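You operate a simulated robot arm through the tools that you are given. There is no shell and no other tool. Be economical: measure what you need, move in short steps, check, and stop when the job is done.

You are at the controls of a simulated two-armed robot. One attempt, no reset.

## Task
Tap all three proud plugs on the long ledge home.
Fine: use the black mallet, crush no seal, and put the mallet back.

The check looks at the end state, three seconds after you hand in, the way a careful person would. Anything else that was tipped, shoved, dropped, spilled or broken makes it a failure. A push-on lid holds only when it is set on centred and level and pressed home; a screw cap is set on level and turned clockwise until tight.

## Robot
Two 7-joint arms with fingered hands on one trunk, on a base that drives. Base frame: it is fixed to the floor where the robot stands at the start and does not move with it; the origin is under the middle of the robot, x ahead of it, y to its left, z up. Lengths are in mm, angles in rad, forces in N, time in s.
The left shoulder is at the start at [60, 166, 977], the right one opposite. With the tool pointing down near the work surface each hand reaches from about 360 to 860 mm from the robot's upright axis, wherever it stands, measured 20 degrees to its own side. Places, roughly: black mallet rest [700, -100, 800]; black plug on the ledge [600, -500, 800]; brown plug on the ledge [600, -600, 800]; grey plug on the ledge [700, -600, 800]. Payload 5 kg a hand.
The tool frame of a hand sits at the grasp point between the pads (the TCP): z along the fingers, y along the line on which they close. The tips reach 32 mm beyond it. Largest opening 160 mm; the body of the gripper starts 89 mm behind the TCP. The gripper is a hand of 3 fingers: y runs from the thumb to the fingers, the wrist lies at [0, 0, -267] in the tool frame, and closing takes about 1.5 s.
Orientation is told as [roll, pitch, yaw] about the base's x, y, z axes, in that order, counted from this pose: with the fingers straight down and closing along the base's y, the tool's x points along the base's -x, its y along +y and its z along -z.

## Interface
- The arms move only by the tool move_arm. It takes "left_targets", "right_targets" or both (then of equal length, played together; a hand with none holds still); each is a list of rows, each a list of 3 entries, a list of its own where there are three numbers: the shift along the tool's x, y, z in cm, then the turn, a rotation vector about the tool's x, y, z in rad, then the opening, from 0 (shut) to 1 (fully open). In form: [[[tx, ty, tz], [rx, ry, rz], grip], ...]. A call has 1 to 8 rows; each row is the pose to reach, as a shift and turn from the pose commanded when the call began, along the tool's axes at that moment. Each row takes 0.2 s and may step no farther than 50 mm and 0.15 rad from the row before; otherwise, or with a gripper value out of range, the whole call is refused. A pose out of reach is approached as far as the arm can. The call stops where the force on the tool passes 40 N (or 10 N more than at its start, if that is more) or the arm is blocked; 0.2 s more then pass. Each finger travels about 45 mm/s and halts on what it meets, pressing with about 31 N; the grip force reading is that of the motor and also rises with nothing between the fingers. The clock runs only during rows and for 0.2 s after the last one: add rows that repeat a pose to give the fingers time. The reply holds the time, the measured pose of the TCP, the force on the tool along the base axes, the opening and the grip force, in the units named above and with some noise, with the torque about the TCP (base axes, N m) and any sound that the robot's microphone picked up.
- Cameras (640 x 400 px; columns grow to the right, rows downward): "scene" is now at [48.5, -28.6, 1623.5]; the picture's right is [-0.35, -0.94, -0.00], its down [-0.63, 0.24, -0.74] and it looks along [0.69, -0.26, -0.67] (base axes); focal length 258 px, centre (320, 200). "left" rides on the left gripper at [-65, -4, -116] in its tool frame; the picture's right is [0.06, -1.00, 0.00], its down [0.87, 0.05, -0.49] and it looks along [0.49, 0.03, 0.87] (tool axes); focal length 261 px, centre (320, 200). "right" rides on the right gripper at [65, -4, -116] in its tool frame; the picture's right is [0.06, 1.00, 0.00], its down [-0.87, 0.05, -0.49] and it looks along [-0.49, 0.03, 0.87] (tool axes); focal length 261 px, centre (320, 200). There is no depth. A picture from a camera that has moved, and an enlarged one, comes with that camera's place and axes in the base frame and with its lens.
- grab_frame(camera): a new picture of that camera. The clock stands still meanwhile.
- slide_trunk(by): slides the trunk up (or, below 0, down) by that many mm; the arms and the scene camera ride with it, the base frame stays. It gives what a move gives, with no picture.
- roll_base(legs): drives the robot by 1 to 6 legs, each [ahead, turn to the left] in mm and rad, along the robot's own axes; the way and the turn of a leg run together, so that a leg with both is an arc; at most 1500 mm and 3.142 rad a leg. The arms and the cameras ride along, it lands a little off, and it stops where it bumps. It gives what a move gives.
- grasp_type(shape, hand): the hand has 3 fingers and takes this shape, open, in about a second: jaw (thumb against the fingers, like two jaws); tri (thumb and two fingers); tip (a fingertip pinch); poke (one finger out to press); point (the index stretched); flat (the hand flat); cup (the hand cupped); fist (a fist). The gripper value then closes the fingers along that shape, each until it touches; the sizes above hold for jaw. It gives what a move gives, with no picture.
- aim_head(pan, tilt): turns the head with the scene camera to pan (to the left, within 1.501 rad either way) and tilt (down, from -0.506 to 1.204), counted from straight ahead of the robot. It gives what a move gives.
- zoom(camera, box): a new picture of the part [left, top, right, bottom] of that camera's present view, enlarged. The clock stands still meanwhile.
- sign_off(): hands the job in; it is judged then, once.

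Work in short steps. Places have to be worked out from the pictures, the camera data and where the tool is seen: move nearer, look again, correct. Check each grasp and each placing, and mend what went wrong. You have 120 turns and 108 pictures in all, those below and enlarged ones among them. Open the grippers and draw the arms clear of the work before you hand the job in, unless the task says otherwise; then end with one line.

The tools are called after ">>>" as a command line: name --argument value ..., lists and objects as JSON in quotes. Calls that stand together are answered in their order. move_arm: Moves the arms, as the interface text tells. Its arguments: {"type":"object","properties":{"left_targets":{"type":"array","items":{"type":"array"}},"right_targets":{"type":"array","items":{"type":"array"}}},"required":[]} The other tools are called the same way: slide_trunk (by) slides the trunk up or down; grasp_type (shape, hand) gives the hand a shape; roll_base (legs) drives the base; aim_head (pan, tilt) turns the head that bears the scene camera; grab_frame (camera) takes a picture; zoom (camera, box) takes an enlarged picture of a part of a camera's view; sign_off () hands the job in.

At the start:

```text
time: 0.0
left_eef_pos: [525.3, -80.9, 1225.3]
left_ee_rot: [0.001, 0.0, -0.002]
left_ft_force: [0.4, -0.2, -0.9]
left_torque: [-0.02, -0.01, 0.02]
left_grip_width: 159.8
left_grip_force: 0.0
left_shape: jaw
right_eef_pos: [418.5, -447.7, 1244.1]
right_ee_rot: [0.0, 0.001, 0.0]
right_ft_force: [-0.2, 0.1, 0.7]
right_torque: [0.0, 0.02, 0.01]
right_grip_width: 160.0
right_grip_force: 0.2
right_shape: jaw
trunk travel left (down, up): [-525.0, 65.0]
robot x, y, heading: [-4.4, 0.7, 0.0]
head pan, tilt: [-0.361, 0.74]
```

scene: 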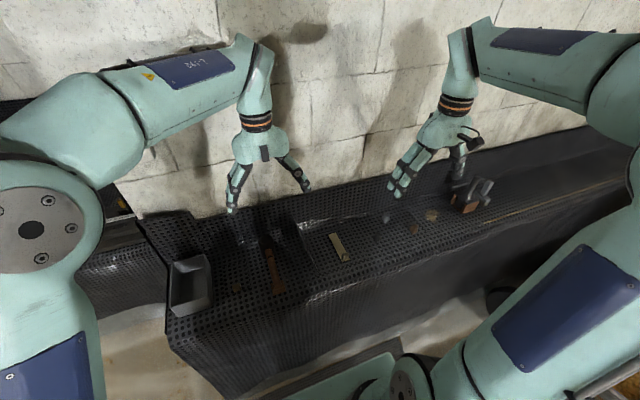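
right: 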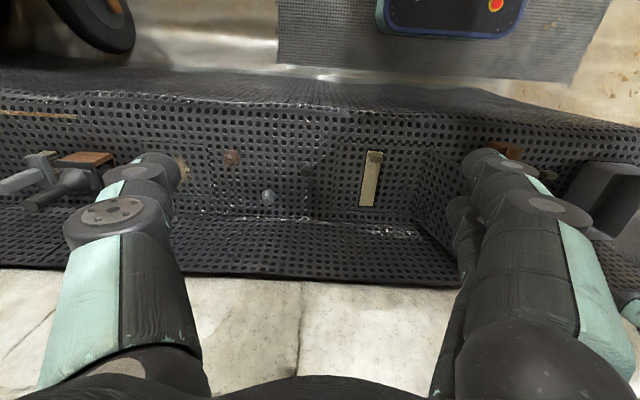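
left: 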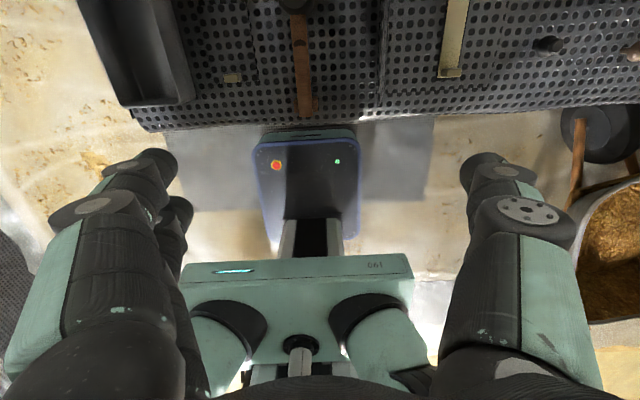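

I look closer at the ledge first, from the scene camera and the left hand's camera.

>>> zoom --camera "scene" --box '[160, 170, 340, 320]'

>>> zoom --camera "scene" --box '[320, 160, 500, 280]'

>>> zoom --camera "right" --box '[160, 120, 420, 250]'

>>> zoom --camera "left" --box '[180, 0, 640, 140]'

```text
2.67 times, centred on (250, 245) of scene
camera zoom: at [48.5, -28.6, 1623.5], right [-0.35, -0.94, 0.0], down [-0.63, 0.24, -0.74], along [0.69, -0.26, -0.67], focal length 688 px, centre (507, 80)
```

zoom: 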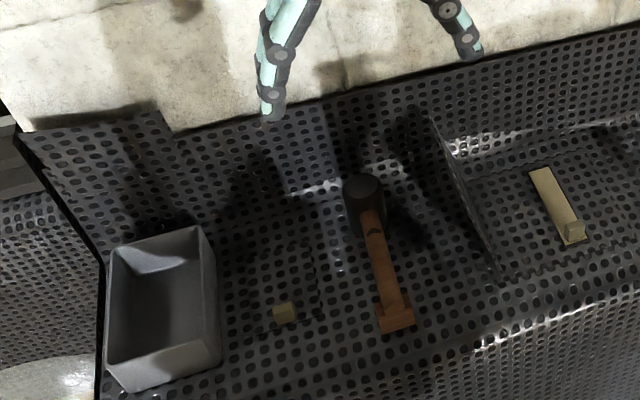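

```text
3.33 times, centred on (410, 220) of scene
camera zoom: at [48.5, -28.6, 1623.5], right [-0.35, -0.94, 0.0], down [-0.63, 0.24, -0.74], along [0.69, -0.26, -0.67], focal length 860 px, centre (20, 133)
```

zoom: 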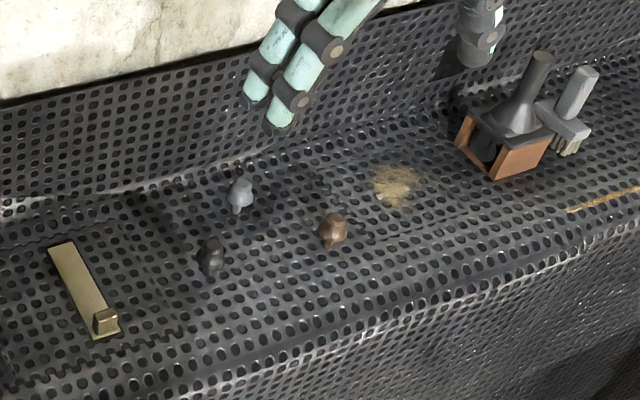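

```text
2.46 times, centred on (290, 185) of right
camera zoom: at [353.1, -452.5, 1360.1], right [-0.06, 1.0, 0.0], down [0.87, 0.05, 0.49], along [0.49, 0.03, -0.87], focal length 642 px, centre (394, 237)
```

zoom: 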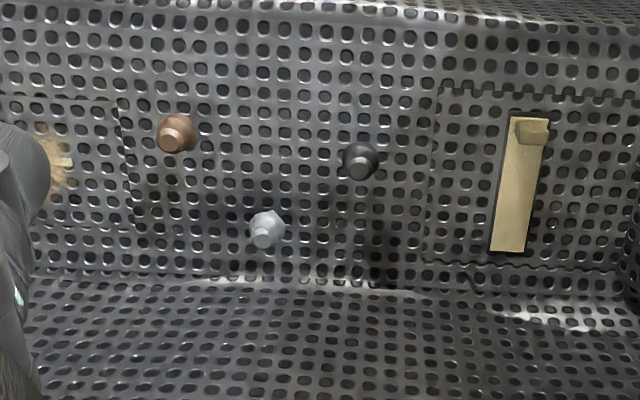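

```text
1.39 times, centred on (410, 70) of left
camera zoom: at [590.2, -85.1, 1339.7], right [-0.06, -1.0, 0.0], down [-0.87, 0.05, 0.49], along [-0.49, 0.03, -0.87], focal length 363 px, centre (195, 381)
```

zoom: 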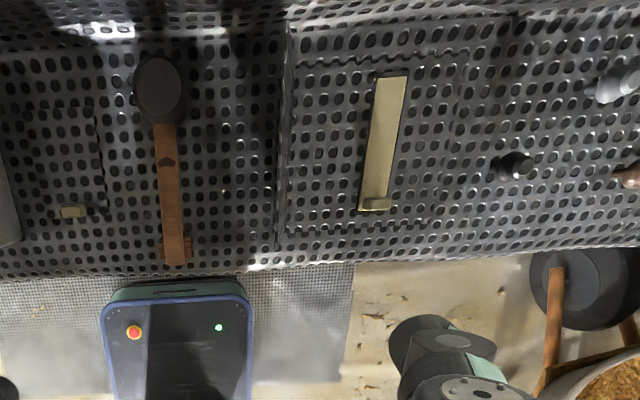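

The mallet lies along x at about y = -50 (head near x 690, handle end near x 510). The plugs are at roughly black (586,-470), brown (567,-636) and grey (660,-558). I move the left arm aside and bring the right hand above the mallet.

>>> move_arm --left_targets '[[[0, 4.5, 0], [0, 0, 0], 1], [[0, 9, 0], [0, 0, 0], 1], [[0, 13.5, 0], [0, 0, 0], 1], [[0, 18, 0], [0, 0, 0], 1], [[0, 22.5, 0], [0, 0, 0], 1], [[0, 27, 0], [0, 0, 0], 1], [[0, 31.5, 0], [0, 0, 0], 1], [[0, 36, 0], [0, 0, 0], 1]]' --right_targets '[[[-1, 4.5, 0.8], [0, 0, 0], 1], [[-2, 9, 1.6], [0, 0, 0], 1], [[-3, 13.5, 2.4], [0, 0, 0], 1], [[-4, 18, 3.2], [0, 0, 0], 1], [[-5, 22.5, 4], [0, 0, 0], 1], [[-6, 27, 5], [0, 0, 0], 1], [[-7, 31.5, 6], [0, 0, 0], 1], [[-8, 36, 7], [0, 0, 0], 1]]'

>>> grab_frame --camera "right"

>>> grab_frame --camera "scene"

```text
time: 1.8
left_eef_pos: [525.4, 282.5, 1225.8]
left_ee_rot: [-0.002, -0.001, 0.001]
left_ft_force: [0.9, -0.4, 0.2]
left_torque: [-0.07, 0.03, 0.0]
left_grip_width: 159.8
left_grip_force: 0.0
left_shape: jaw
right_eef_pos: [499.7, -85.0, 1173.9]
right_ee_rot: [-0.002, 0.0, 0.0]
right_ft_force: [-0.8, -0.1, 0.7]
right_torque: [-0.06, 0.03, -0.01]
right_grip_width: 159.6
right_grip_force: 0.1
right_shape: jaw
trunk travel left (down, up): [-525.0, 65.0]
robot x, y, heading: [3.3, 1.1, -0.0]
head pan, tilt: [-0.361, 0.74]
```

```text
100 pictures are left
camera right: at [433.9, -88.9, 1290.0], right [-0.06, 1.0, 0.0], down [0.87, 0.06, 0.49], along [0.49, 0.03, -0.87], focal length 261 px, centre (320, 200)
```

right: 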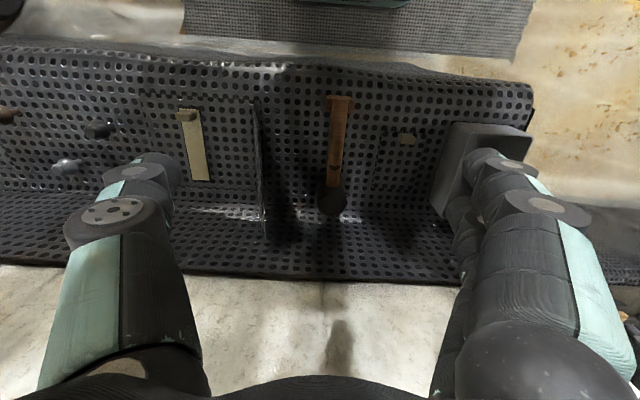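

```text
99 pictures are left
camera scene: at [49.2, -25.9, 1623.5], right [-0.35, -0.94, 0.0], down [-0.63, 0.24, -0.74], along [0.69, -0.26, -0.67], focal length 258 px, centre (320, 200)
```

scene: 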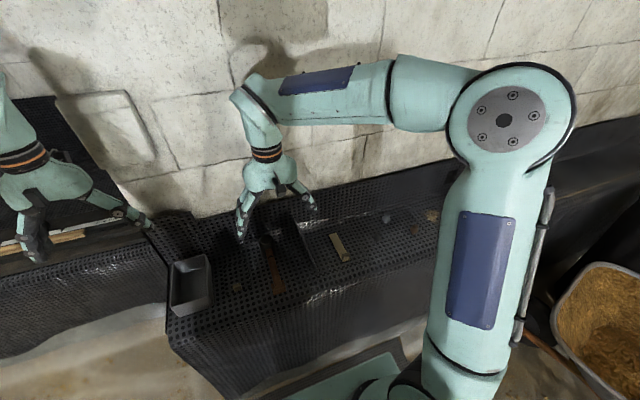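

The mallet is confirmed at y ≈ -51, head x ≈ 693. I zoom in to see its rest and handle shape.

>>> zoom --camera "right" --box '[260, 80, 440, 230]'

>>> zoom --camera "scene" --box '[220, 210, 320, 300]'

```text
2.67 times, centred on (350, 155) of right
camera zoom: at [433.9, -88.9, 1290.0], right [-0.06, 1.0, 0.0], down [0.87, 0.06, 0.49], along [0.49, 0.03, -0.87], focal length 695 px, centre (240, 320)
```

zoom: 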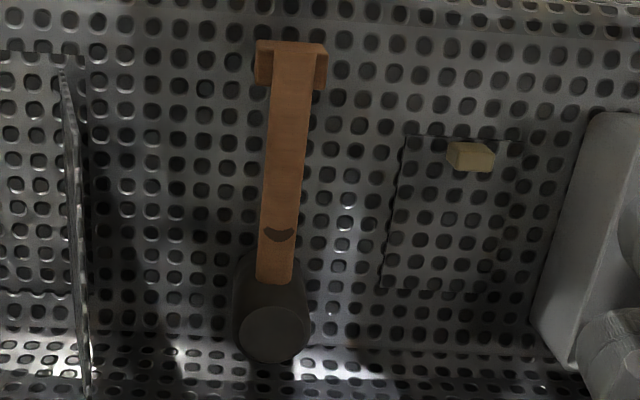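

```text
4.44 times, centred on (270, 255) of scene
camera zoom: at [49.2, -25.9, 1623.5], right [-0.35, -0.94, 0.0], down [-0.63, 0.24, -0.74], along [0.69, -0.26, -0.67], focal length 1146 px, centre (542, -44)
```

zoom: 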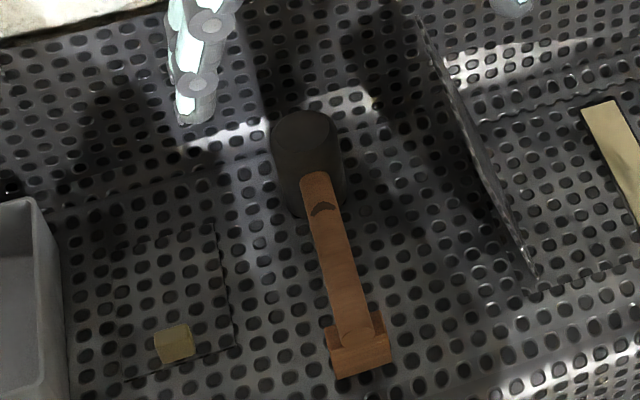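

The head stands upright (top z ≈ 882, centre ≈ (671,-51)), and the handle is horizontal with its top near z ≈ 860, its end in a wooden cradle. I descend part way over x ≈ 598, y ≈ -51 and look again.

>>> move_arm --right_targets '[[[-2, 0.7, 4], [0, 0, 0], 1], [[-4, 1.4, 8], [0, 0, 0], 1], [[-6, 2.1, 12], [0, 0, 0], 1], [[-8, 2.8, 16], [0, 0, 0], 1], [[-9.9, 3.5, 20], [0, 0, 0], 1]]'

>>> grab_frame --camera "right"

>>> grab_frame --camera "scene"

```text
time: 3.0
left_eef_pos: [522.2, 281.6, 1227.8]
left_ee_rot: [-0.003, -0.002, 0.002]
left_ft_force: [0.8, 1.1, 0.0]
left_torque: [-0.01, 0.01, 0.01]
left_grip_width: 159.6
left_grip_force: 0.0
left_shape: jaw
right_eef_pos: [598.4, -50.0, 978.0]
right_ee_rot: [0.001, -0.009, 0.002]
right_ft_force: [-4.9, 5.2, 35.1]
right_torque: [-4.48, 0.15, -0.64]
right_grip_width: 159.9
right_grip_force: 0.2
right_shape: jaw
trunk travel left (down, up): [-525.0, 65.0]
robot x, y, heading: [1.2, 7.9, 0.004]
head pan, tilt: [-0.361, 0.74]
```

```text
96 pictures are left
camera right: at [530.8, -53.6, 1094.3], right [-0.06, 1.0, 0.0], down [0.86, 0.06, 0.5], along [0.5, 0.03, -0.87], focal length 261 px, centre (320, 200)
```

right: 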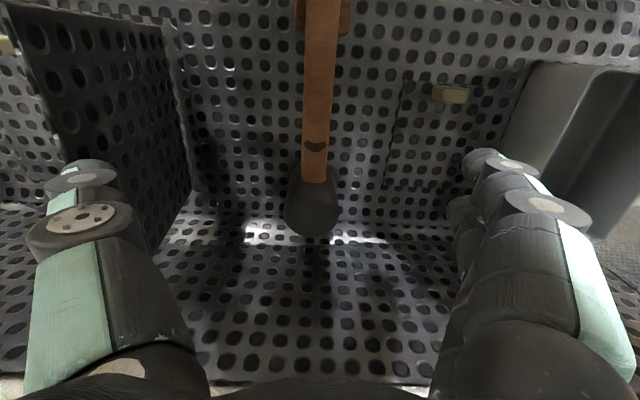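

```text
95 pictures are left
camera scene: at [44.4, -25.6, 1624.6], right [-0.35, -0.94, 0.0], down [-0.63, 0.24, -0.74], along [0.69, -0.26, -0.67], focal length 258 px, centre (320, 200)
```

scene: 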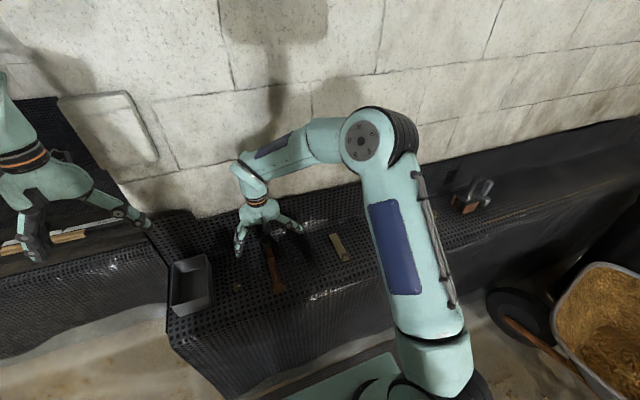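

The readings show 35 N up and a torque pointing to y ≈ -178: the outer finger sits on the tall divider plate. I back up, narrow the hand, and look.

>>> move_arm --right_targets '[[[0, 0, -4], [0, 0, 0], 1], [[0, 0, -7], [0, 0, 0], 0.6], [[0, 0, -7], [0, 0, 0], 0.4], [[0, 0, -7], [0, 0, 0], 0.4], [[0, 0, -7], [0, 0, 0], 0.4], [[0, 0, -7], [0, 0, 0], 0.4]]'

>>> grab_frame --camera "right"

>>> zoom --camera "scene" --box '[160, 170, 360, 310]'

```text
time: 4.4
left_eef_pos: [524.4, 279.9, 1226.7]
left_ee_rot: [-0.002, 0.0, -0.001]
left_ft_force: [1.1, -0.6, 0.5]
left_torque: [0.01, -0.01, 0.04]
left_grip_width: 160.1
left_grip_force: 0.0
left_shape: jaw
right_eef_pos: [599.2, -53.1, 1043.8]
right_ee_rot: [-0.001, -0.001, -0.001]
right_ft_force: [-0.3, -0.7, 0.4]
right_torque: [-0.01, 0.03, 0.0]
right_grip_width: 64.6
right_grip_force: 0.0
right_shape: jaw
trunk travel left (down, up): [-525.0, 65.0]
robot x, y, heading: [-2.2, 2.3, 0.0]
head pan, tilt: [-0.361, 0.74]
```

```text
94 pictures are left
camera right: at [533.1, -57.9, 1159.5], right [-0.06, 1.0, 0.0], down [0.87, 0.05, 0.49], along [0.49, 0.03, -0.87], focal length 261 px, centre (320, 200)
```

right: 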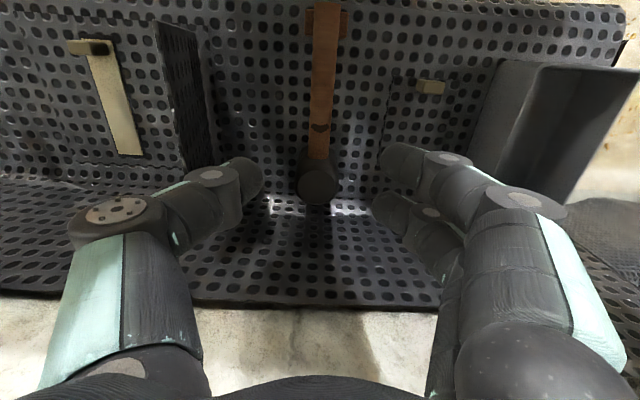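

```text
2.86 times, centred on (260, 240) of scene
camera zoom: at [48.5, -28.3, 1623.5], right [-0.35, -0.94, 0.0], down [-0.63, 0.24, -0.74], along [0.69, -0.26, -0.67], focal length 737 px, centre (491, 86)
```

zoom: 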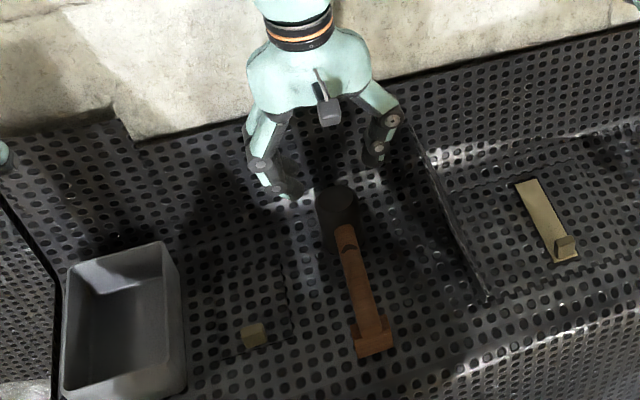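

With the hand narrowed, the knuckles should clear the divider (y ≈ -180), and the handle is centred at y ≈ -52. I descend to about z 900 and check forces.

>>> move_arm --right_targets '[[[0, 0, 4], [0, 0, 0], 0.35], [[0, 0, 8], [0, 0, 0], 0.35], [[0, 0, 11.5], [0, 0, 0], 0.35], [[0, 0, 14], [0, 0, 0], 0.35]]'

>>> grab_frame --camera "right"

>>> zoom --camera "scene" --box '[200, 180, 340, 300]'

```text
time: 5.4
left_eef_pos: [525.2, 281.3, 1225.1]
left_ee_rot: [0.002, 0.001, 0.0]
left_ft_force: [-0.1, -0.7, -0.1]
left_torque: [-0.01, -0.01, 0.03]
left_grip_width: 159.8
left_grip_force: 0.1
left_shape: jaw
right_eef_pos: [598.0, -54.1, 903.5]
right_ee_rot: [-0.001, -0.001, -0.002]
right_ft_force: [0.0, -0.1, 0.2]
right_torque: [-0.01, -0.01, 0.0]
right_grip_width: 56.7
right_grip_force: 0.0
right_shape: jaw
trunk travel left (down, up): [-525.0, 65.0]
robot x, y, heading: [0.1, 0.4, 0.001]
head pan, tilt: [-0.361, 0.74]
```

```text
92 pictures are left
camera right: at [532.5, -57.8, 1019.2], right [-0.06, 1.0, 0.0], down [0.87, 0.05, 0.49], along [0.49, 0.03, -0.87], focal length 261 px, centre (320, 200)
```

right: 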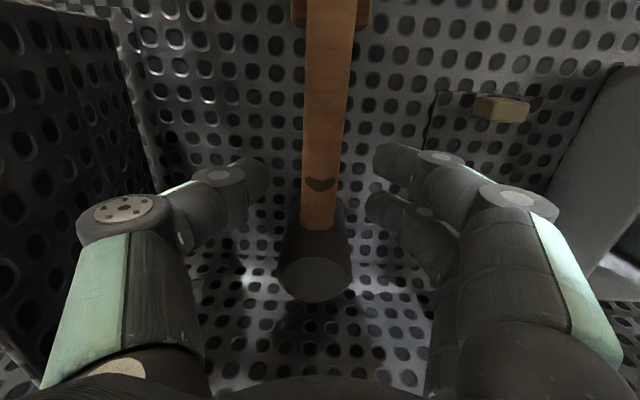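

```text
3.33 times, centred on (270, 240) of scene
camera zoom: at [48.9, -28.3, 1623.5], right [-0.35, -0.94, 0.0], down [-0.63, 0.24, -0.74], along [0.69, -0.26, -0.68], focal length 860 px, centre (487, 67)
```

zoom: 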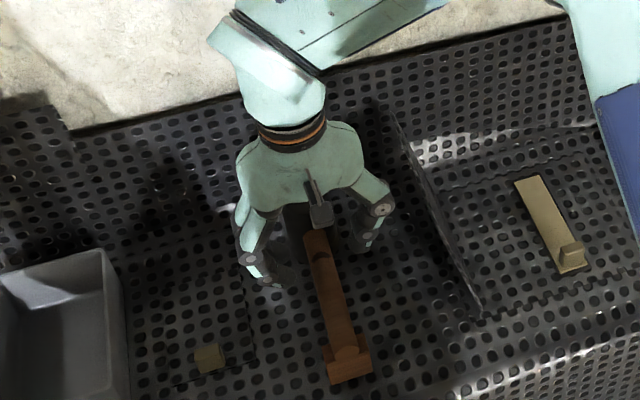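

Aligned to within about 3 mm. I shift slightly (+3 mm y, -4 mm x), descend to TCP z ≈ 850, and close on the handle.

>>> move_arm --right_targets '[[[0.4, 0.2, 2], [0, 0, 0], 0.35], [[0.4, 0.2, 4], [0, 0, 0], 0.35], [[0.4, 0.2, 5.3], [0, 0, 0], 0.35], [[0.4, 0.2, 5.3], [0, 0, 0], 0.2], [[0.4, 0.2, 5.3], [0, 0, 0], 0.0], [[0.4, 0.2, 5.3], [0, 0, 0], 0.0], [[0.4, 0.2, 5.3], [0, 0, 0], 0.0], [[0.4, 0.2, 5.3], [0, 0, 0], 0.0]]'

>>> grab_frame --camera "right"

```text
time: 7.2
left_eef_pos: [526.1, 279.6, 1226.6]
left_ee_rot: [0.0, 0.0, 0.0]
left_ft_force: [0.4, 0.5, 0.0]
left_torque: [-0.02, -0.04, -0.02]
left_grip_width: 159.9
left_grip_force: 0.2
left_shape: jaw
right_eef_pos: [594.1, -50.6, 850.5]
right_ee_rot: [0.001, 0.002, -0.001]
right_ft_force: [1.4, 0.5, -1.6]
right_torque: [0.04, 0.01, 0.0]
right_grip_width: 0.0
right_grip_force: 31.2
right_shape: jaw
trunk travel left (down, up): [-525.0, 65.0]
robot x, y, heading: [2.0, 3.8, -0.001]
head pan, tilt: [-0.361, 0.74]
```

```text
90 pictures are left
camera right: at [528.4, -55.2, 967.1], right [-0.06, 1.0, 0.0], down [0.87, 0.05, 0.49], along [0.49, 0.03, -0.87], focal length 261 px, centre (320, 200)
```

right: 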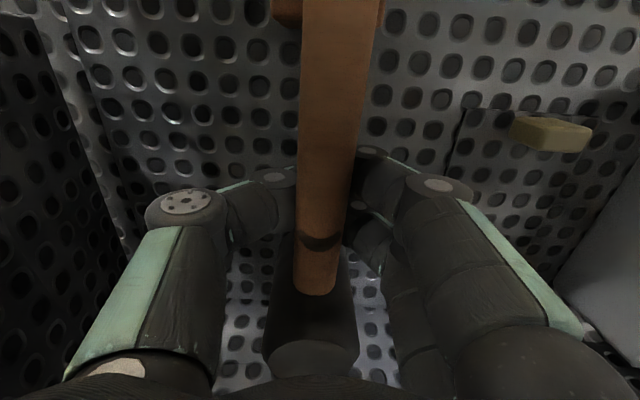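

The fingers closed fully under the handle (width 0); triangulating the mark again puts the handle top at z ≈ 867, so it is higher than I took it. I open, raise about 13 mm, and close again.

>>> move_arm --right_targets '[[[0, 0, 0], [0, 0, 0], 0.2], [[0, 0, 0], [0, 0, 0], 0.35], [[0, 0, 0], [0, 0, 0], 0.35], [[0, 0, -0.7], [0, 0, 0], 0.35], [[0, 0, -1.4], [0, 0, 0], 0.35], [[0, 0, -1.4], [0, 0, 0], 0.1], [[0, 0, -1.4], [0, 0, 0], 0.0], [[0, 0, -1.4], [0, 0, 0], 0.0]]'

>>> move_arm --right_targets '[[[0, 0, 0], [0, 0, 0], 0.0], [[0, 0, 0], [0, 0, 0], 0.0]]'

>>> grab_frame --camera "right"

```text
time: 9.0
left_eef_pos: [525.9, 280.0, 1226.3]
left_ee_rot: [-0.001, -0.001, 0.0]
left_ft_force: [0.3, -0.8, 0.1]
left_torque: [0.02, -0.06, -0.01]
left_grip_width: 159.8
left_grip_force: 0.0
left_shape: jaw
right_eef_pos: [594.6, -52.0, 864.8]
right_ee_rot: [0.001, 0.001, 0.001]
right_ft_force: [0.3, 1.0, 0.1]
right_torque: [0.04, 0.0, 0.02]
right_grip_width: 11.8
right_grip_force: 30.2
right_shape: jaw
trunk travel left (down, up): [-525.0, 65.0]
robot x, y, heading: [-2.0, 1.8, -0.002]
head pan, tilt: [-0.361, 0.74]
```

```text
time: 9.6
left_eef_pos: [525.9, 280.4, 1226.7]
left_ee_rot: [-0.002, 0.0, 0.0]
left_ft_force: [0.0, 0.1, 0.5]
left_torque: [-0.04, 0.02, -0.01]
left_grip_width: 159.7
left_grip_force: 0.1
left_shape: jaw
right_eef_pos: [594.3, -52.4, 865.8]
right_ee_rot: [0.001, -0.001, 0.002]
right_ft_force: [1.8, 0.5, -0.9]
right_torque: [0.02, 0.0, 0.01]
right_grip_width: 11.6
right_grip_force: 30.9
right_shape: jaw
trunk travel left (down, up): [-525.0, 65.0]
robot x, y, heading: [1.0, -1.0, 0.005]
head pan, tilt: [-0.361, 0.74]
```

```text
89 pictures are left
camera right: at [528.3, -55.5, 981.1], right [-0.06, 1.0, 0.0], down [0.87, 0.05, 0.49], along [0.49, 0.03, -0.87], focal length 261 px, centre (320, 200)
```

right: 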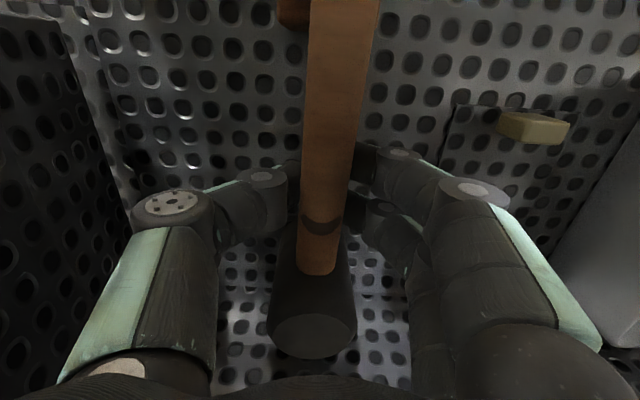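

Now it holds 11.6 mm, but the handle is about 24 mm wide, so the pads are still below its middle. I open and raise another 11 mm, then close.

>>> move_arm --right_targets '[[[0, 0, 0], [0, 0, 0], 0.25], [[0, 0, 0], [0, 0, 0], 0.35], [[0, 0, 0], [0, 0, 0], 0.35], [[0, 0, -0.6], [0, 0, 0], 0.35], [[0, 0, -1.1], [0, 0, 0], 0.35], [[0, 0, -1.1], [0, 0, 0], 0.1], [[0, 0, -1.1], [0, 0, 0], 0.0], [[0, 0, -1.1], [0, 0, 0], 0.0]]'

>>> move_arm --right_targets '[[[0, 0, 0], [0, 0, 0], 0.0], [[0, 0, 0], [0, 0, 0], 0.0]]'

>>> grab_frame --camera "right"

>>> zoom --camera "scene" --box '[210, 190, 330, 300]'

```text
time: 11.4
left_eef_pos: [525.5, 279.9, 1226.9]
left_ee_rot: [0.0, -0.001, 0.0]
left_ft_force: [-0.1, -0.2, -1.2]
left_torque: [-0.01, -0.01, 0.0]
left_grip_width: 160.0
left_grip_force: 0.0
left_shape: jaw
right_eef_pos: [593.2, -51.3, 876.3]
right_ee_rot: [-0.001, 0.002, -0.001]
right_ft_force: [-0.2, 0.3, 0.3]
right_torque: [0.0, 0.0, 0.04]
right_grip_width: 19.6
right_grip_force: 31.4
right_shape: jaw
trunk travel left (down, up): [-525.0, 65.0]
robot x, y, heading: [-1.5, 2.0, 0.0]
head pan, tilt: [-0.361, 0.74]
```

```text
time: 12.0
left_eef_pos: [526.0, 279.9, 1226.8]
left_ee_rot: [0.0, 0.001, -0.001]
left_ft_force: [0.3, -0.3, 0.2]
left_torque: [0.03, -0.04, 0.01]
left_grip_width: 160.1
left_grip_force: 0.0
left_shape: jaw
right_eef_pos: [593.8, -51.3, 876.3]
right_ee_rot: [0.0, 0.0, -0.001]
right_ft_force: [-0.8, -1.2, -0.3]
right_torque: [-0.05, 0.01, -0.03]
right_grip_width: 19.6
right_grip_force: 31.2
right_shape: jaw
trunk travel left (down, up): [-525.0, 65.0]
robot x, y, heading: [-5.7, -2.0, -0.002]
head pan, tilt: [-0.361, 0.74]
```

```text
88 pictures are left
camera right: at [528.0, -55.5, 992.1], right [-0.06, 1.0, 0.0], down [0.87, 0.05, 0.49], along [0.49, 0.03, -0.87], focal length 261 px, centre (320, 200)
```

right: 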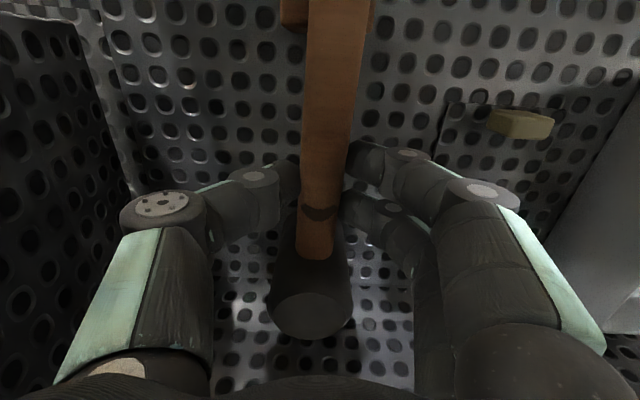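

```text
3.64 times, centred on (270, 245) of scene
camera zoom: at [48.7, -28.3, 1623.5], right [-0.35, -0.94, 0.0], down [-0.63, 0.24, -0.74], along [0.69, -0.26, -0.68], focal length 938 px, centre (502, 36)
```

zoom: 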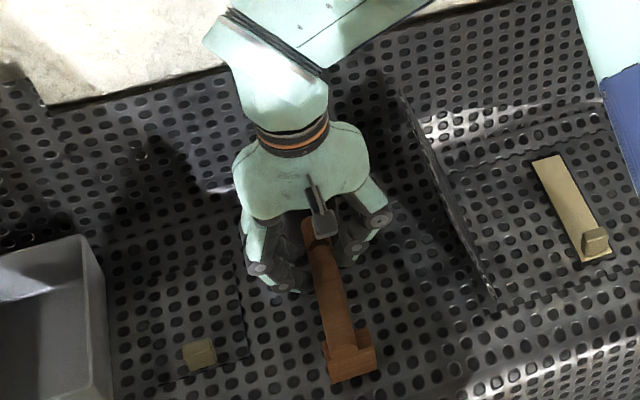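

Width 19.6 mm, nearly at the full handle width. One more small raise (7 mm) to hold it by its middle.

>>> move_arm --right_targets '[[[0, 0, 0], [0, 0, 0], 0.25], [[0, 0, 0], [0, 0, 0], 0.35], [[0, 0, 0], [0, 0, 0], 0.35], [[0, 0, -0.7], [0, 0, 0], 0.35], [[0, 0, -0.7], [0, 0, 0], 0.1], [[0, 0, -0.7], [0, 0, 0], 0.0], [[0, 0, -0.7], [0, 0, 0], 0.0], [[0, 0, -0.7], [0, 0, 0], 0.0]]'

>>> grab_frame --camera "right"

```text
time: 13.8
left_eef_pos: [526.0, 280.1, 1226.6]
left_ee_rot: [0.0, 0.001, 0.001]
left_ft_force: [0.4, 0.1, 0.7]
left_torque: [0.02, 0.01, 0.0]
left_grip_width: 159.7
left_grip_force: 0.1
left_shape: jaw
right_eef_pos: [594.5, -51.6, 883.4]
right_ee_rot: [0.0, 0.0, 0.0]
right_ft_force: [0.4, 0.0, -0.7]
right_torque: [-0.01, -0.02, 0.01]
right_grip_width: 17.8
right_grip_force: 30.9
right_shape: jaw
trunk travel left (down, up): [-525.0, 65.0]
robot x, y, heading: [1.6, 2.2, -0.003]
head pan, tilt: [-0.361, 0.74]
```

```text
86 pictures are left
camera right: at [528.1, -55.3, 999.5], right [-0.06, 1.0, 0.0], down [0.87, 0.05, 0.49], along [0.49, 0.03, -0.87], focal length 261 px, centre (320, 200)
```

right: 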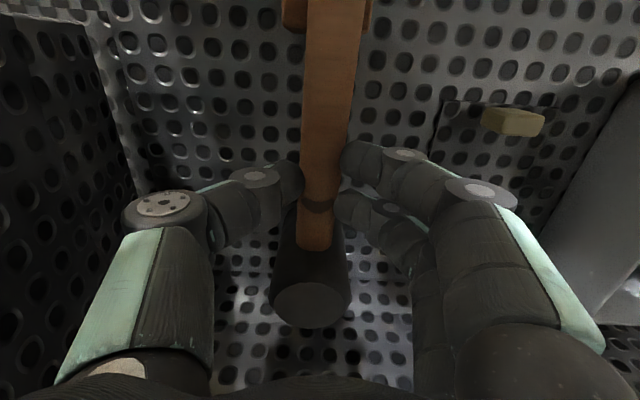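

Width dropped to 17.8, so I've passed the best height; I go back down 5 mm and close there.

>>> move_arm --right_targets '[[[0, 0, 0], [0, 0, 0], 0.25], [[0, 0, 0], [0, 0, 0], 0.35], [[0, 0, 0], [0, 0, 0], 0.35], [[0, 0, 0.5], [0, 0, 0], 0.35], [[0, 0, 0.5], [0, 0, 0], 0.1], [[0, 0, 0.5], [0, 0, 0], 0.0], [[0, 0, 0.5], [0, 0, 0], 0.0], [[0, 0, 0.5], [0, 0, 0], 0.0]]'

>>> move_arm --right_targets '[[[0, 0, -0.5], [0, 0, 0], 0.0], [[0, 0, -1.5], [0, 0, 0], 0.0], [[0, 0, -3], [0, 0, 0], 0.0], [[0, 0, -3], [0, 0, 0], 0.0]]'

>>> grab_frame --camera "right"

>>> zoom --camera "scene" --box '[210, 190, 330, 300]'

```text
time: 15.6
left_eef_pos: [525.7, 280.1, 1225.5]
left_ee_rot: [-0.001, 0.001, 0.001]
left_ft_force: [0.2, -0.7, 0.6]
left_torque: [-0.01, 0.02, -0.03]
left_grip_width: 159.9
left_grip_force: 0.0
left_shape: jaw
right_eef_pos: [593.3, -52.4, 877.5]
right_ee_rot: [-0.001, 0.0, 0.0]
right_ft_force: [0.5, -0.5, 0.6]
right_torque: [-0.01, -0.01, -0.03]
right_grip_width: 19.7
right_grip_force: 31.0
right_shape: jaw
trunk travel left (down, up): [-525.0, 65.0]
robot x, y, heading: [3.1, 2.1, -0.0]
head pan, tilt: [-0.361, 0.74]
```

```text
time: 16.6
left_eef_pos: [525.4, 278.7, 1225.2]
left_ee_rot: [0.0, 0.0, 0.001]
left_ft_force: [1.7, -0.9, -0.2]
left_torque: [-0.01, -0.04, 0.01]
left_grip_width: 160.0
left_grip_force: 0.0
left_shape: jaw
right_eef_pos: [594.0, -51.8, 908.5]
right_ee_rot: [-0.001, 0.0, 0.001]
right_ft_force: [0.5, 0.2, -3.1]
right_torque: [-0.01, 0.22, 0.0]
right_grip_width: 19.5
right_grip_force: 30.7
right_shape: jaw
trunk travel left (down, up): [-525.0, 65.0]
robot x, y, heading: [-1.2, -0.6, 0.003]
head pan, tilt: [-0.361, 0.74]
```

```text
85 pictures are left
camera right: at [528.5, -55.5, 1024.4], right [-0.06, 1.0, 0.0], down [0.87, 0.05, 0.49], along [0.49, 0.03, -0.87], focal length 261 px, centre (320, 200)
```

right: 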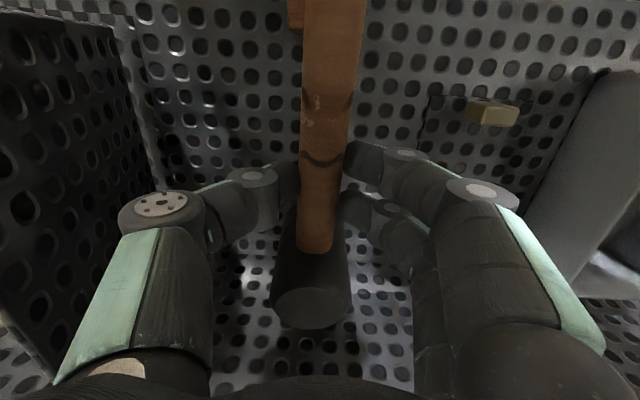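

```text
3.64 times, centred on (270, 245) of scene
camera zoom: at [49.1, -28.3, 1623.5], right [-0.35, -0.94, 0.0], down [-0.63, 0.24, -0.74], along [0.69, -0.26, -0.68], focal length 938 px, centre (502, 36)
```

zoom: 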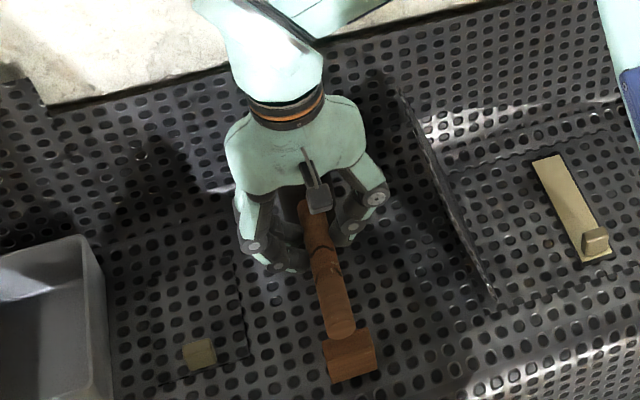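

Lifted cleanly: about 3 N and level. I raise it over the divider (TCP to z ≈ 1090) before carrying.

>>> move_arm --right_targets '[[[0, 0, -3], [0, 0, 0], 0.0], [[0, 0, -6], [0, 0, 0], 0.0], [[0, 0, -9], [0, 0, 0], 0.0], [[0, 0, -12], [0, 0, 0], 0.0], [[0, 0, -15], [0, 0, 0], 0.0], [[0, 0, -18], [0, 0, 0], 0.0]]'

>>> move_arm --right_targets '[[[1, -3.5, 0], [0, 0, 0], 0.0], [[2, -7, 0], [0, 0, 0], 0.0], [[3, -10.5, 0], [0, 0, 0], 0.0], [[4, -14, 0], [0, 0, 0], 0.0], [[5, -17.5, 0], [0, 0, 0], 0.0], [[6, -21, 0], [0, 0, 0], 0.0], [[7, -24.5, 0], [0, 0, 0], 0.0], [[8, -28, 0], [0, 0, 0], 0.0]]'

>>> grab_frame --camera "right"

>>> grab_frame --camera "scene"

```text
time: 18.0
left_eef_pos: [527.3, 280.5, 1226.5]
left_ee_rot: [0.0, 0.0, -0.001]
left_ft_force: [0.4, 0.2, -0.4]
left_torque: [0.0, -0.03, 0.01]
left_grip_width: 159.7
left_grip_force: 0.1
left_shape: jaw
right_eef_pos: [593.2, -51.6, 1088.2]
right_ee_rot: [-0.001, 0.002, 0.0]
right_ft_force: [-0.6, -1.4, -2.8]
right_torque: [-0.02, 0.2, 0.03]
right_grip_width: 19.2
right_grip_force: 31.1
right_shape: jaw
trunk travel left (down, up): [-525.0, 65.0]
robot x, y, heading: [2.0, 2.3, -0.002]
head pan, tilt: [-0.361, 0.74]
```

```text
time: 19.8
left_eef_pos: [526.7, 278.5, 1226.1]
left_ee_rot: [-0.001, -0.001, -0.001]
left_ft_force: [-0.3, 0.0, -0.4]
left_torque: [0.02, -0.01, 0.01]
left_grip_width: 159.9
left_grip_force: 0.0
left_shape: jaw
right_eef_pos: [514.1, -333.0, 1088.5]
right_ee_rot: [-0.001, 0.0, 0.0]
right_ft_force: [-0.6, -0.3, -3.7]
right_torque: [0.02, 0.19, -0.02]
right_grip_width: 19.3
right_grip_force: 30.9
right_shape: jaw
trunk travel left (down, up): [-525.0, 65.0]
robot x, y, heading: [-1.2, -3.6, 0.004]
head pan, tilt: [-0.361, 0.74]
```

```text
83 pictures are left
camera right: at [448.2, -336.2, 1203.5], right [-0.06, 1.0, 0.0], down [0.87, 0.05, 0.49], along [0.49, 0.03, -0.87], focal length 261 px, centre (320, 200)
```

right: 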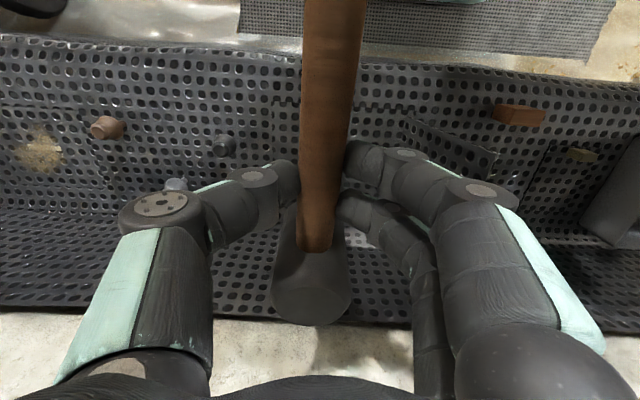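

```text
82 pictures are left
camera scene: at [48.5, -29.5, 1623.5], right [-0.35, -0.94, 0.0], down [-0.63, 0.24, -0.74], along [0.69, -0.26, -0.68], focal length 258 px, centre (320, 200)
```

scene: 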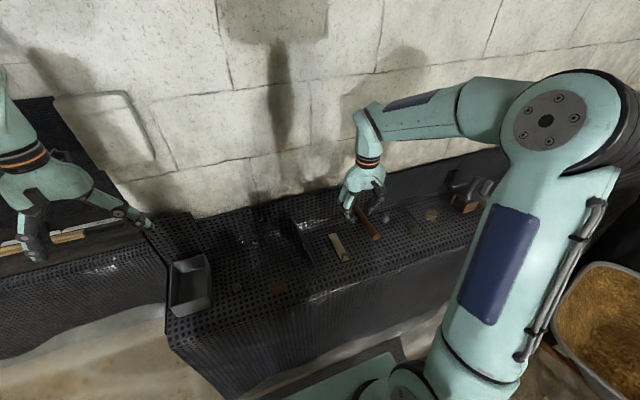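

I zoom in on the plugs with this view to locate them and see their seals.

>>> zoom --camera "right" --box '[70, 100, 250, 200]'

>>> aim_head --pan -0.75 --tilt 0.78

>>> grab_frame --camera "scene"

```text
3.56 times, centred on (160, 150) of right
camera zoom: at [448.2, -336.2, 1203.5], right [-0.06, 1.0, 0.0], down [0.87, 0.05, 0.49], along [0.49, 0.03, -0.87], focal length 927 px, centre (889, 378)
```

zoom: 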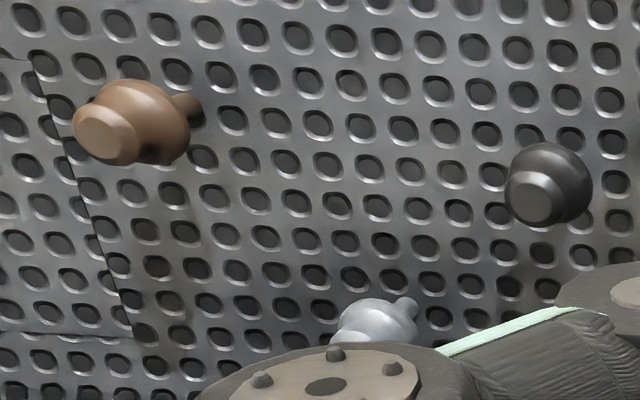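

```text
time: 20.7
left_eef_pos: [525.3, 279.9, 1225.7]
left_ee_rot: [0.0, -0.001, 0.001]
left_ft_force: [-0.5, 0.6, 0.6]
left_torque: [0.0, 0.01, -0.01]
left_grip_width: 160.0
left_grip_force: 0.0
left_shape: jaw
right_eef_pos: [514.5, -330.7, 1087.5]
right_ee_rot: [0.001, -0.001, 0.0]
right_ft_force: [-0.3, 0.1, -3.1]
right_torque: [0.03, 0.22, -0.01]
right_grip_width: 19.3
right_grip_force: 30.7
right_shape: jaw
trunk travel left (down, up): [-525.0, 65.0]
robot x, y, heading: [1.3, 2.5, -0.003]
head pan, tilt: [-0.75, 0.78]
```

```text
80 pictures are left
camera scene: at [30.6, -54.8, 1620.2], right [-0.68, -0.73, 0.0], down [-0.52, 0.48, -0.71], along [0.52, -0.48, -0.7], focal length 258 px, centre (320, 200)
```

scene: 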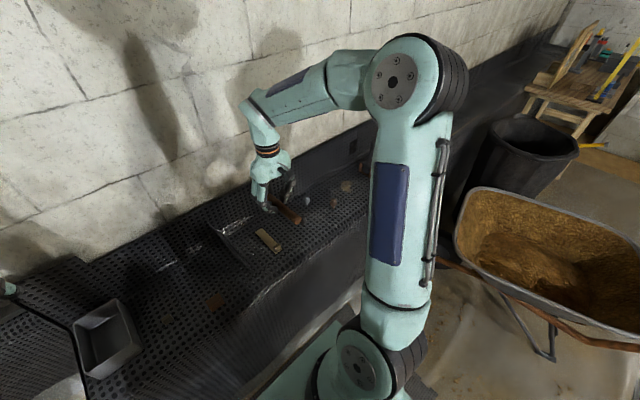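

Triangulated plug tops: black (575,-470), brown (559,-628), grey (646,-554), all about z ≈ 848, with visible stems. The mallet head centre is about 71 mm ahead of the TCP and its face about 77 mm below it. I go above the black plug, stopping some 35 mm over it, and check.

>>> move_arm --right_targets '[[[0.3, -4, 0], [0, 0, 0], 0.0], [[0.6, -8, 0], [0, 0, 0], 0.0], [[1, -11, 0], [0, 0, 0], 0.0], [[1, -13.8, 2], [0, 0, 0], 0.0], [[1, -13.8, 6], [0, 0, 0], 0.0], [[1, -13.8, 10], [0, 0, 0], 0.0], [[1, -13.8, 12.8], [0, 0, 0], 0.0]]'

>>> zoom --camera "scene" --box '[250, 130, 400, 250]'

>>> grab_frame --camera "right"

```text
time: 22.3
left_eef_pos: [526.6, 279.8, 1225.7]
left_ee_rot: [-0.001, 0.0, 0.001]
left_ft_force: [0.6, 0.9, -0.1]
left_torque: [0.01, 0.01, -0.02]
left_grip_width: 160.2
left_grip_force: 0.1
left_shape: jaw
right_eef_pos: [504.4, -468.7, 959.6]
right_ee_rot: [-0.001, 0.001, 0.0]
right_ft_force: [0.2, 0.4, -3.2]
right_torque: [0.01, 0.2, 0.02]
right_grip_width: 19.2
right_grip_force: 31.0
right_shape: jaw
trunk travel left (down, up): [-525.0, 65.0]
robot x, y, heading: [1.1, 0.5, 0.004]
head pan, tilt: [-0.75, 0.78]
```

```text
3.33 times, centred on (325, 190) of scene
camera zoom: at [30.9, -55.0, 1620.3], right [-0.68, -0.73, 0.0], down [-0.51, 0.48, -0.71], along [0.52, -0.48, -0.7], focal length 860 px, centre (303, 233)
```

zoom: 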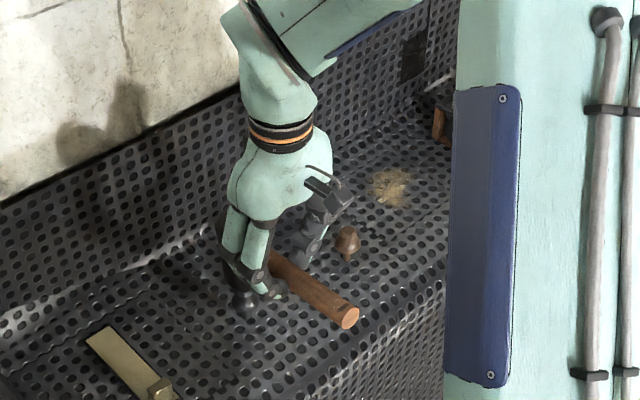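

```text
78 pictures are left
camera right: at [438.6, -473.4, 1075.6], right [-0.06, 1.0, 0.0], down [0.87, 0.05, 0.49], along [0.49, 0.03, -0.87], focal length 261 px, centre (320, 200)
```

right: 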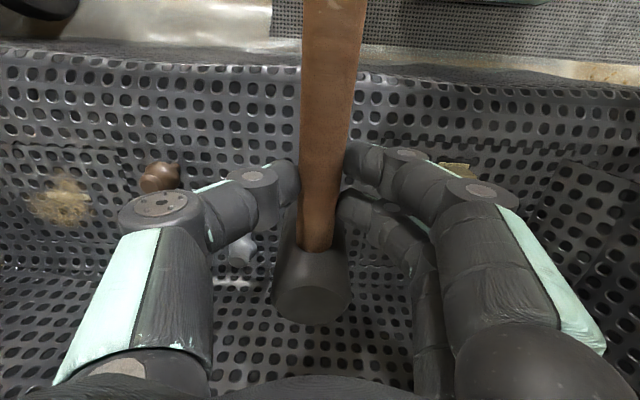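

The plug is hidden beneath the head, so I use force and torque to locate contact: a slow descent to just past the expected contact height.

>>> move_arm --right_targets '[[[0, 0, 1.5], [0, 0, 0], 0.0], [[0, 0, 2.4], [0, 0, 0], 0.0], [[0, 0, 2.8], [0, 0, 0], 0.0], [[0, 0, 3.0], [0, 0, 0], 0.0], [[0, 0, 3.2], [0, 0, 0], 0.0], [[0, 0, 3.4], [0, 0, 0], 0.0], [[0, 0, 3.5], [0, 0, 0], 0.0], [[0, 0, 3.6], [0, 0, 0], 0.0]]'

```text
time: 24.1
left_eef_pos: [524.7, 280.0, 1226.5]
left_ee_rot: [0.0, 0.0, -0.001]
left_ft_force: [0.7, 0.0, -0.1]
left_torque: [0.01, 0.01, 0.0]
left_grip_width: 159.9
left_grip_force: 0.0
left_shape: jaw
right_eef_pos: [502.2, -469.8, 924.8]
right_ee_rot: [0.0, 0.001, 0.0]
right_ft_force: [-5.5, 0.0, 3.5]
right_torque: [0.02, -0.02, -0.01]
right_grip_width: 19.6
right_grip_force: 31.0
right_shape: jaw
trunk travel left (down, up): [-525.0, 65.0]
robot x, y, heading: [-1.7, -2.9, 0.002]
head pan, tilt: [-0.75, 0.78]
```

Light contact with Fx = -5.5 N suggests the plug is further forward than the head centre. I back off upward and shift to a spot where the right camera sees the black plug freely, to remeasure.

>>> move_arm --right_targets '[[[0, 0, -2], [0, 0, 0], 0.0], [[0, 0, -4], [0, 0, 0], 0.0], [[-2.5, 2.5, -4], [0, 0, 0], 0.0], [[-5, 5, -4], [0, 0, 0], 0.0], [[-7.5, 7.5, -4], [0, 0, 0], 0.0], [[-10, 10, -4], [0, 0, 0], 0.0], [[-10, 10, -4], [0, 0, 0], 0.0]]'

>>> grab_frame --camera "right"

>>> zoom --camera "scene" --box '[250, 130, 400, 250]'

```text
time: 25.7
left_eef_pos: [526.4, 279.9, 1227.1]
left_ee_rot: [-0.002, 0.0, 0.0]
left_ft_force: [-0.2, -0.6, 0.4]
left_torque: [0.02, -0.06, 0.0]
left_grip_width: 160.1
left_grip_force: 0.0
left_shape: jaw
right_eef_pos: [604.1, -369.9, 964.4]
right_ee_rot: [-0.001, 0.002, -0.001]
right_ft_force: [-0.4, -0.6, -3.5]
right_torque: [0.03, 0.2, 0.0]
right_grip_width: 19.4
right_grip_force: 30.6
right_shape: jaw
trunk travel left (down, up): [-525.0, 65.0]
robot x, y, heading: [-0.6, -2.3, 0.0]
head pan, tilt: [-0.75, 0.78]
```

```text
77 pictures are left
camera right: at [537.9, -373.6, 1080.6], right [-0.06, 1.0, 0.0], down [0.87, 0.05, 0.49], along [0.49, 0.03, -0.87], focal length 261 px, centre (320, 200)
```

right: 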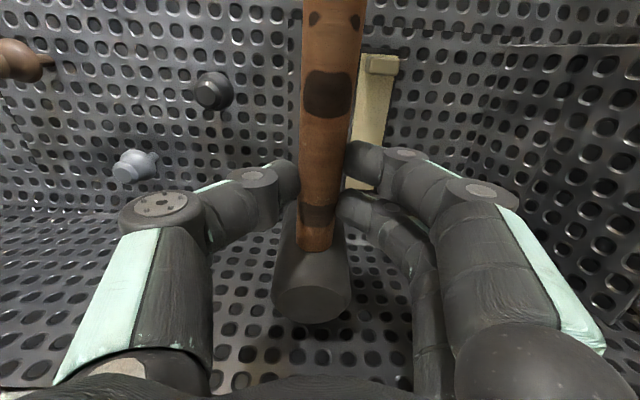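

```text
3.33 times, centred on (325, 190) of scene
camera zoom: at [30.1, -55.3, 1620.2], right [-0.68, -0.73, 0.0], down [-0.51, 0.48, -0.71], along [0.52, -0.48, -0.7], focal length 860 px, centre (303, 233)
```

zoom: 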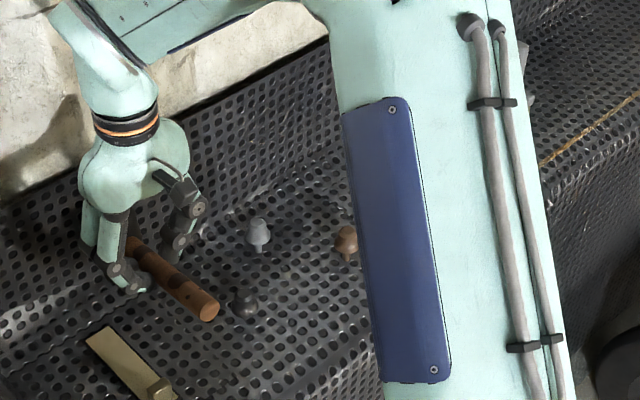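

The third view again puts the black plug at (575,-468), so the oblique contact came from a slight droop of the head in the grip (~0.05 rad). I pitch the hand up by 0.05 to level the face, return over the plug, and make slow contact again.

>>> move_arm --right_targets '[[[2.5, -2.5, 0], [0, -0.02, 0], 0.0], [[5, -5, 0], [0, -0.05, 0], 0.0], [[7.5, -7.5, 0], [0, -0.05, 0], 0.0], [[10, -9.8, 0], [0, -0.05, 0], 0.0], [[10, -9.8, 2], [0, -0.05, 0], 0.0], [[10, -9.8, 3], [0, -0.05, 0], 0.0], [[10, -9.8, 3.4], [0, -0.05, 0], 0.0], [[10, -9.8, 3.4], [0, -0.05, 0], 0.0]]'

>>> move_arm --right_targets '[[[0, 0, 0.2], [0, 0, 0], 0.0], [[0, 0, 0.4], [0, 0, 0], 0.0], [[0, 0, 0.6], [0, 0, 0], 0.0], [[0, 0, 0.8], [0, 0, 0], 0.0]]'

```text
time: 27.5
left_eef_pos: [525.6, 280.1, 1226.5]
left_ee_rot: [0.001, 0.001, 0.0]
left_ft_force: [-0.5, -0.3, -0.6]
left_torque: [-0.01, 0.01, 0.0]
left_grip_width: 160.1
left_grip_force: 0.0
left_shape: jaw
right_eef_pos: [502.9, -469.1, 929.9]
right_ee_rot: [0.001, -0.047, -0.001]
right_ft_force: [0.0, 0.2, -3.6]
right_torque: [0.01, 0.21, -0.01]
right_grip_width: 19.1
right_grip_force: 30.7
right_shape: jaw
trunk travel left (down, up): [-525.0, 65.0]
robot x, y, heading: [-0.6, 2.1, 0.0]
head pan, tilt: [-0.75, 0.78]
```

```text
time: 28.5
left_eef_pos: [524.6, 280.7, 1226.6]
left_ee_rot: [-0.001, -0.002, 0.0]
left_ft_force: [0.4, -0.1, 0.3]
left_torque: [-0.02, -0.01, -0.01]
left_grip_width: 160.0
left_grip_force: 0.1
left_shape: jaw
right_eef_pos: [502.9, -468.2, 921.7]
right_ee_rot: [0.0, -0.051, 0.001]
right_ft_force: [-4.2, 0.0, 3.1]
right_torque: [0.03, 0.06, 0.02]
right_grip_width: 19.3
right_grip_force: 30.7
right_shape: jaw
trunk travel left (down, up): [-525.0, 65.0]
robot x, y, heading: [2.6, -0.1, 0.003]
head pan, tilt: [-0.75, 0.78]
```

Contact is near TCP z ≈ 922, but the handle pivots softly in the grip, so static pushing only gives ~6 N. That suits tapping, so I lift 30 mm, tap gently (~160 mm/s), lift again, and listen.

>>> move_arm --right_targets '[[[0, 0, -2], [0, 0, 0], 0.0], [[0, 0, -3], [0, 0, 0], 0.0], [[0, 0, -3], [0, 0, 0], 0.0], [[0, 0, 0.3], [0, 0, 0], 0.0], [[0, 0, -2], [0, 0, 0], 0.0], [[0, 0, -3], [0, 0, 0], 0.0]]'

>>> grab_frame --camera "right"

```text
time: 29.9
left_eef_pos: [527.1, 278.4, 1227.1]
left_ee_rot: [0.0, -0.001, -0.001]
left_ft_force: [0.6, -0.8, -0.6]
left_torque: [0.04, -0.02, -0.02]
left_grip_width: 160.0
left_grip_force: 0.1
left_shape: jaw
right_eef_pos: [503.5, -467.9, 951.5]
right_ee_rot: [0.0, -0.051, 0.001]
right_ft_force: [-0.4, -0.4, -2.9]
right_torque: [-0.01, 0.24, -0.01]
right_grip_width: 19.3
right_grip_force: 31.0
right_shape: jaw
trunk travel left (down, up): [-525.0, 65.0]
robot x, y, heading: [0.6, -1.6, 0.0]
head pan, tilt: [-0.75, 0.78]
```

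```text
75 pictures are left
camera right: at [431.8, -471.5, 1064.4], right [-0.06, 1.0, 0.0], down [0.84, 0.05, 0.53], along [0.53, 0.03, -0.85], focal length 261 px, centre (320, 200)
```

right: 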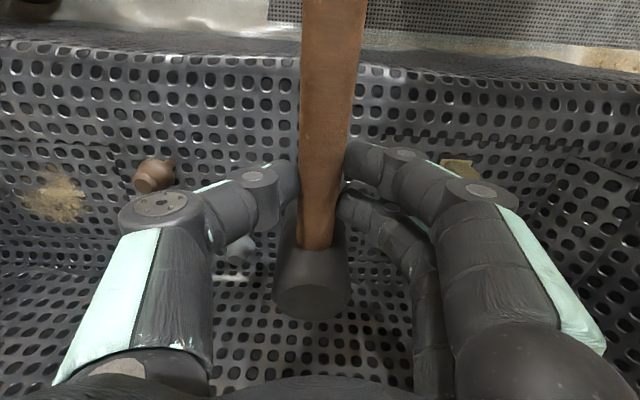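

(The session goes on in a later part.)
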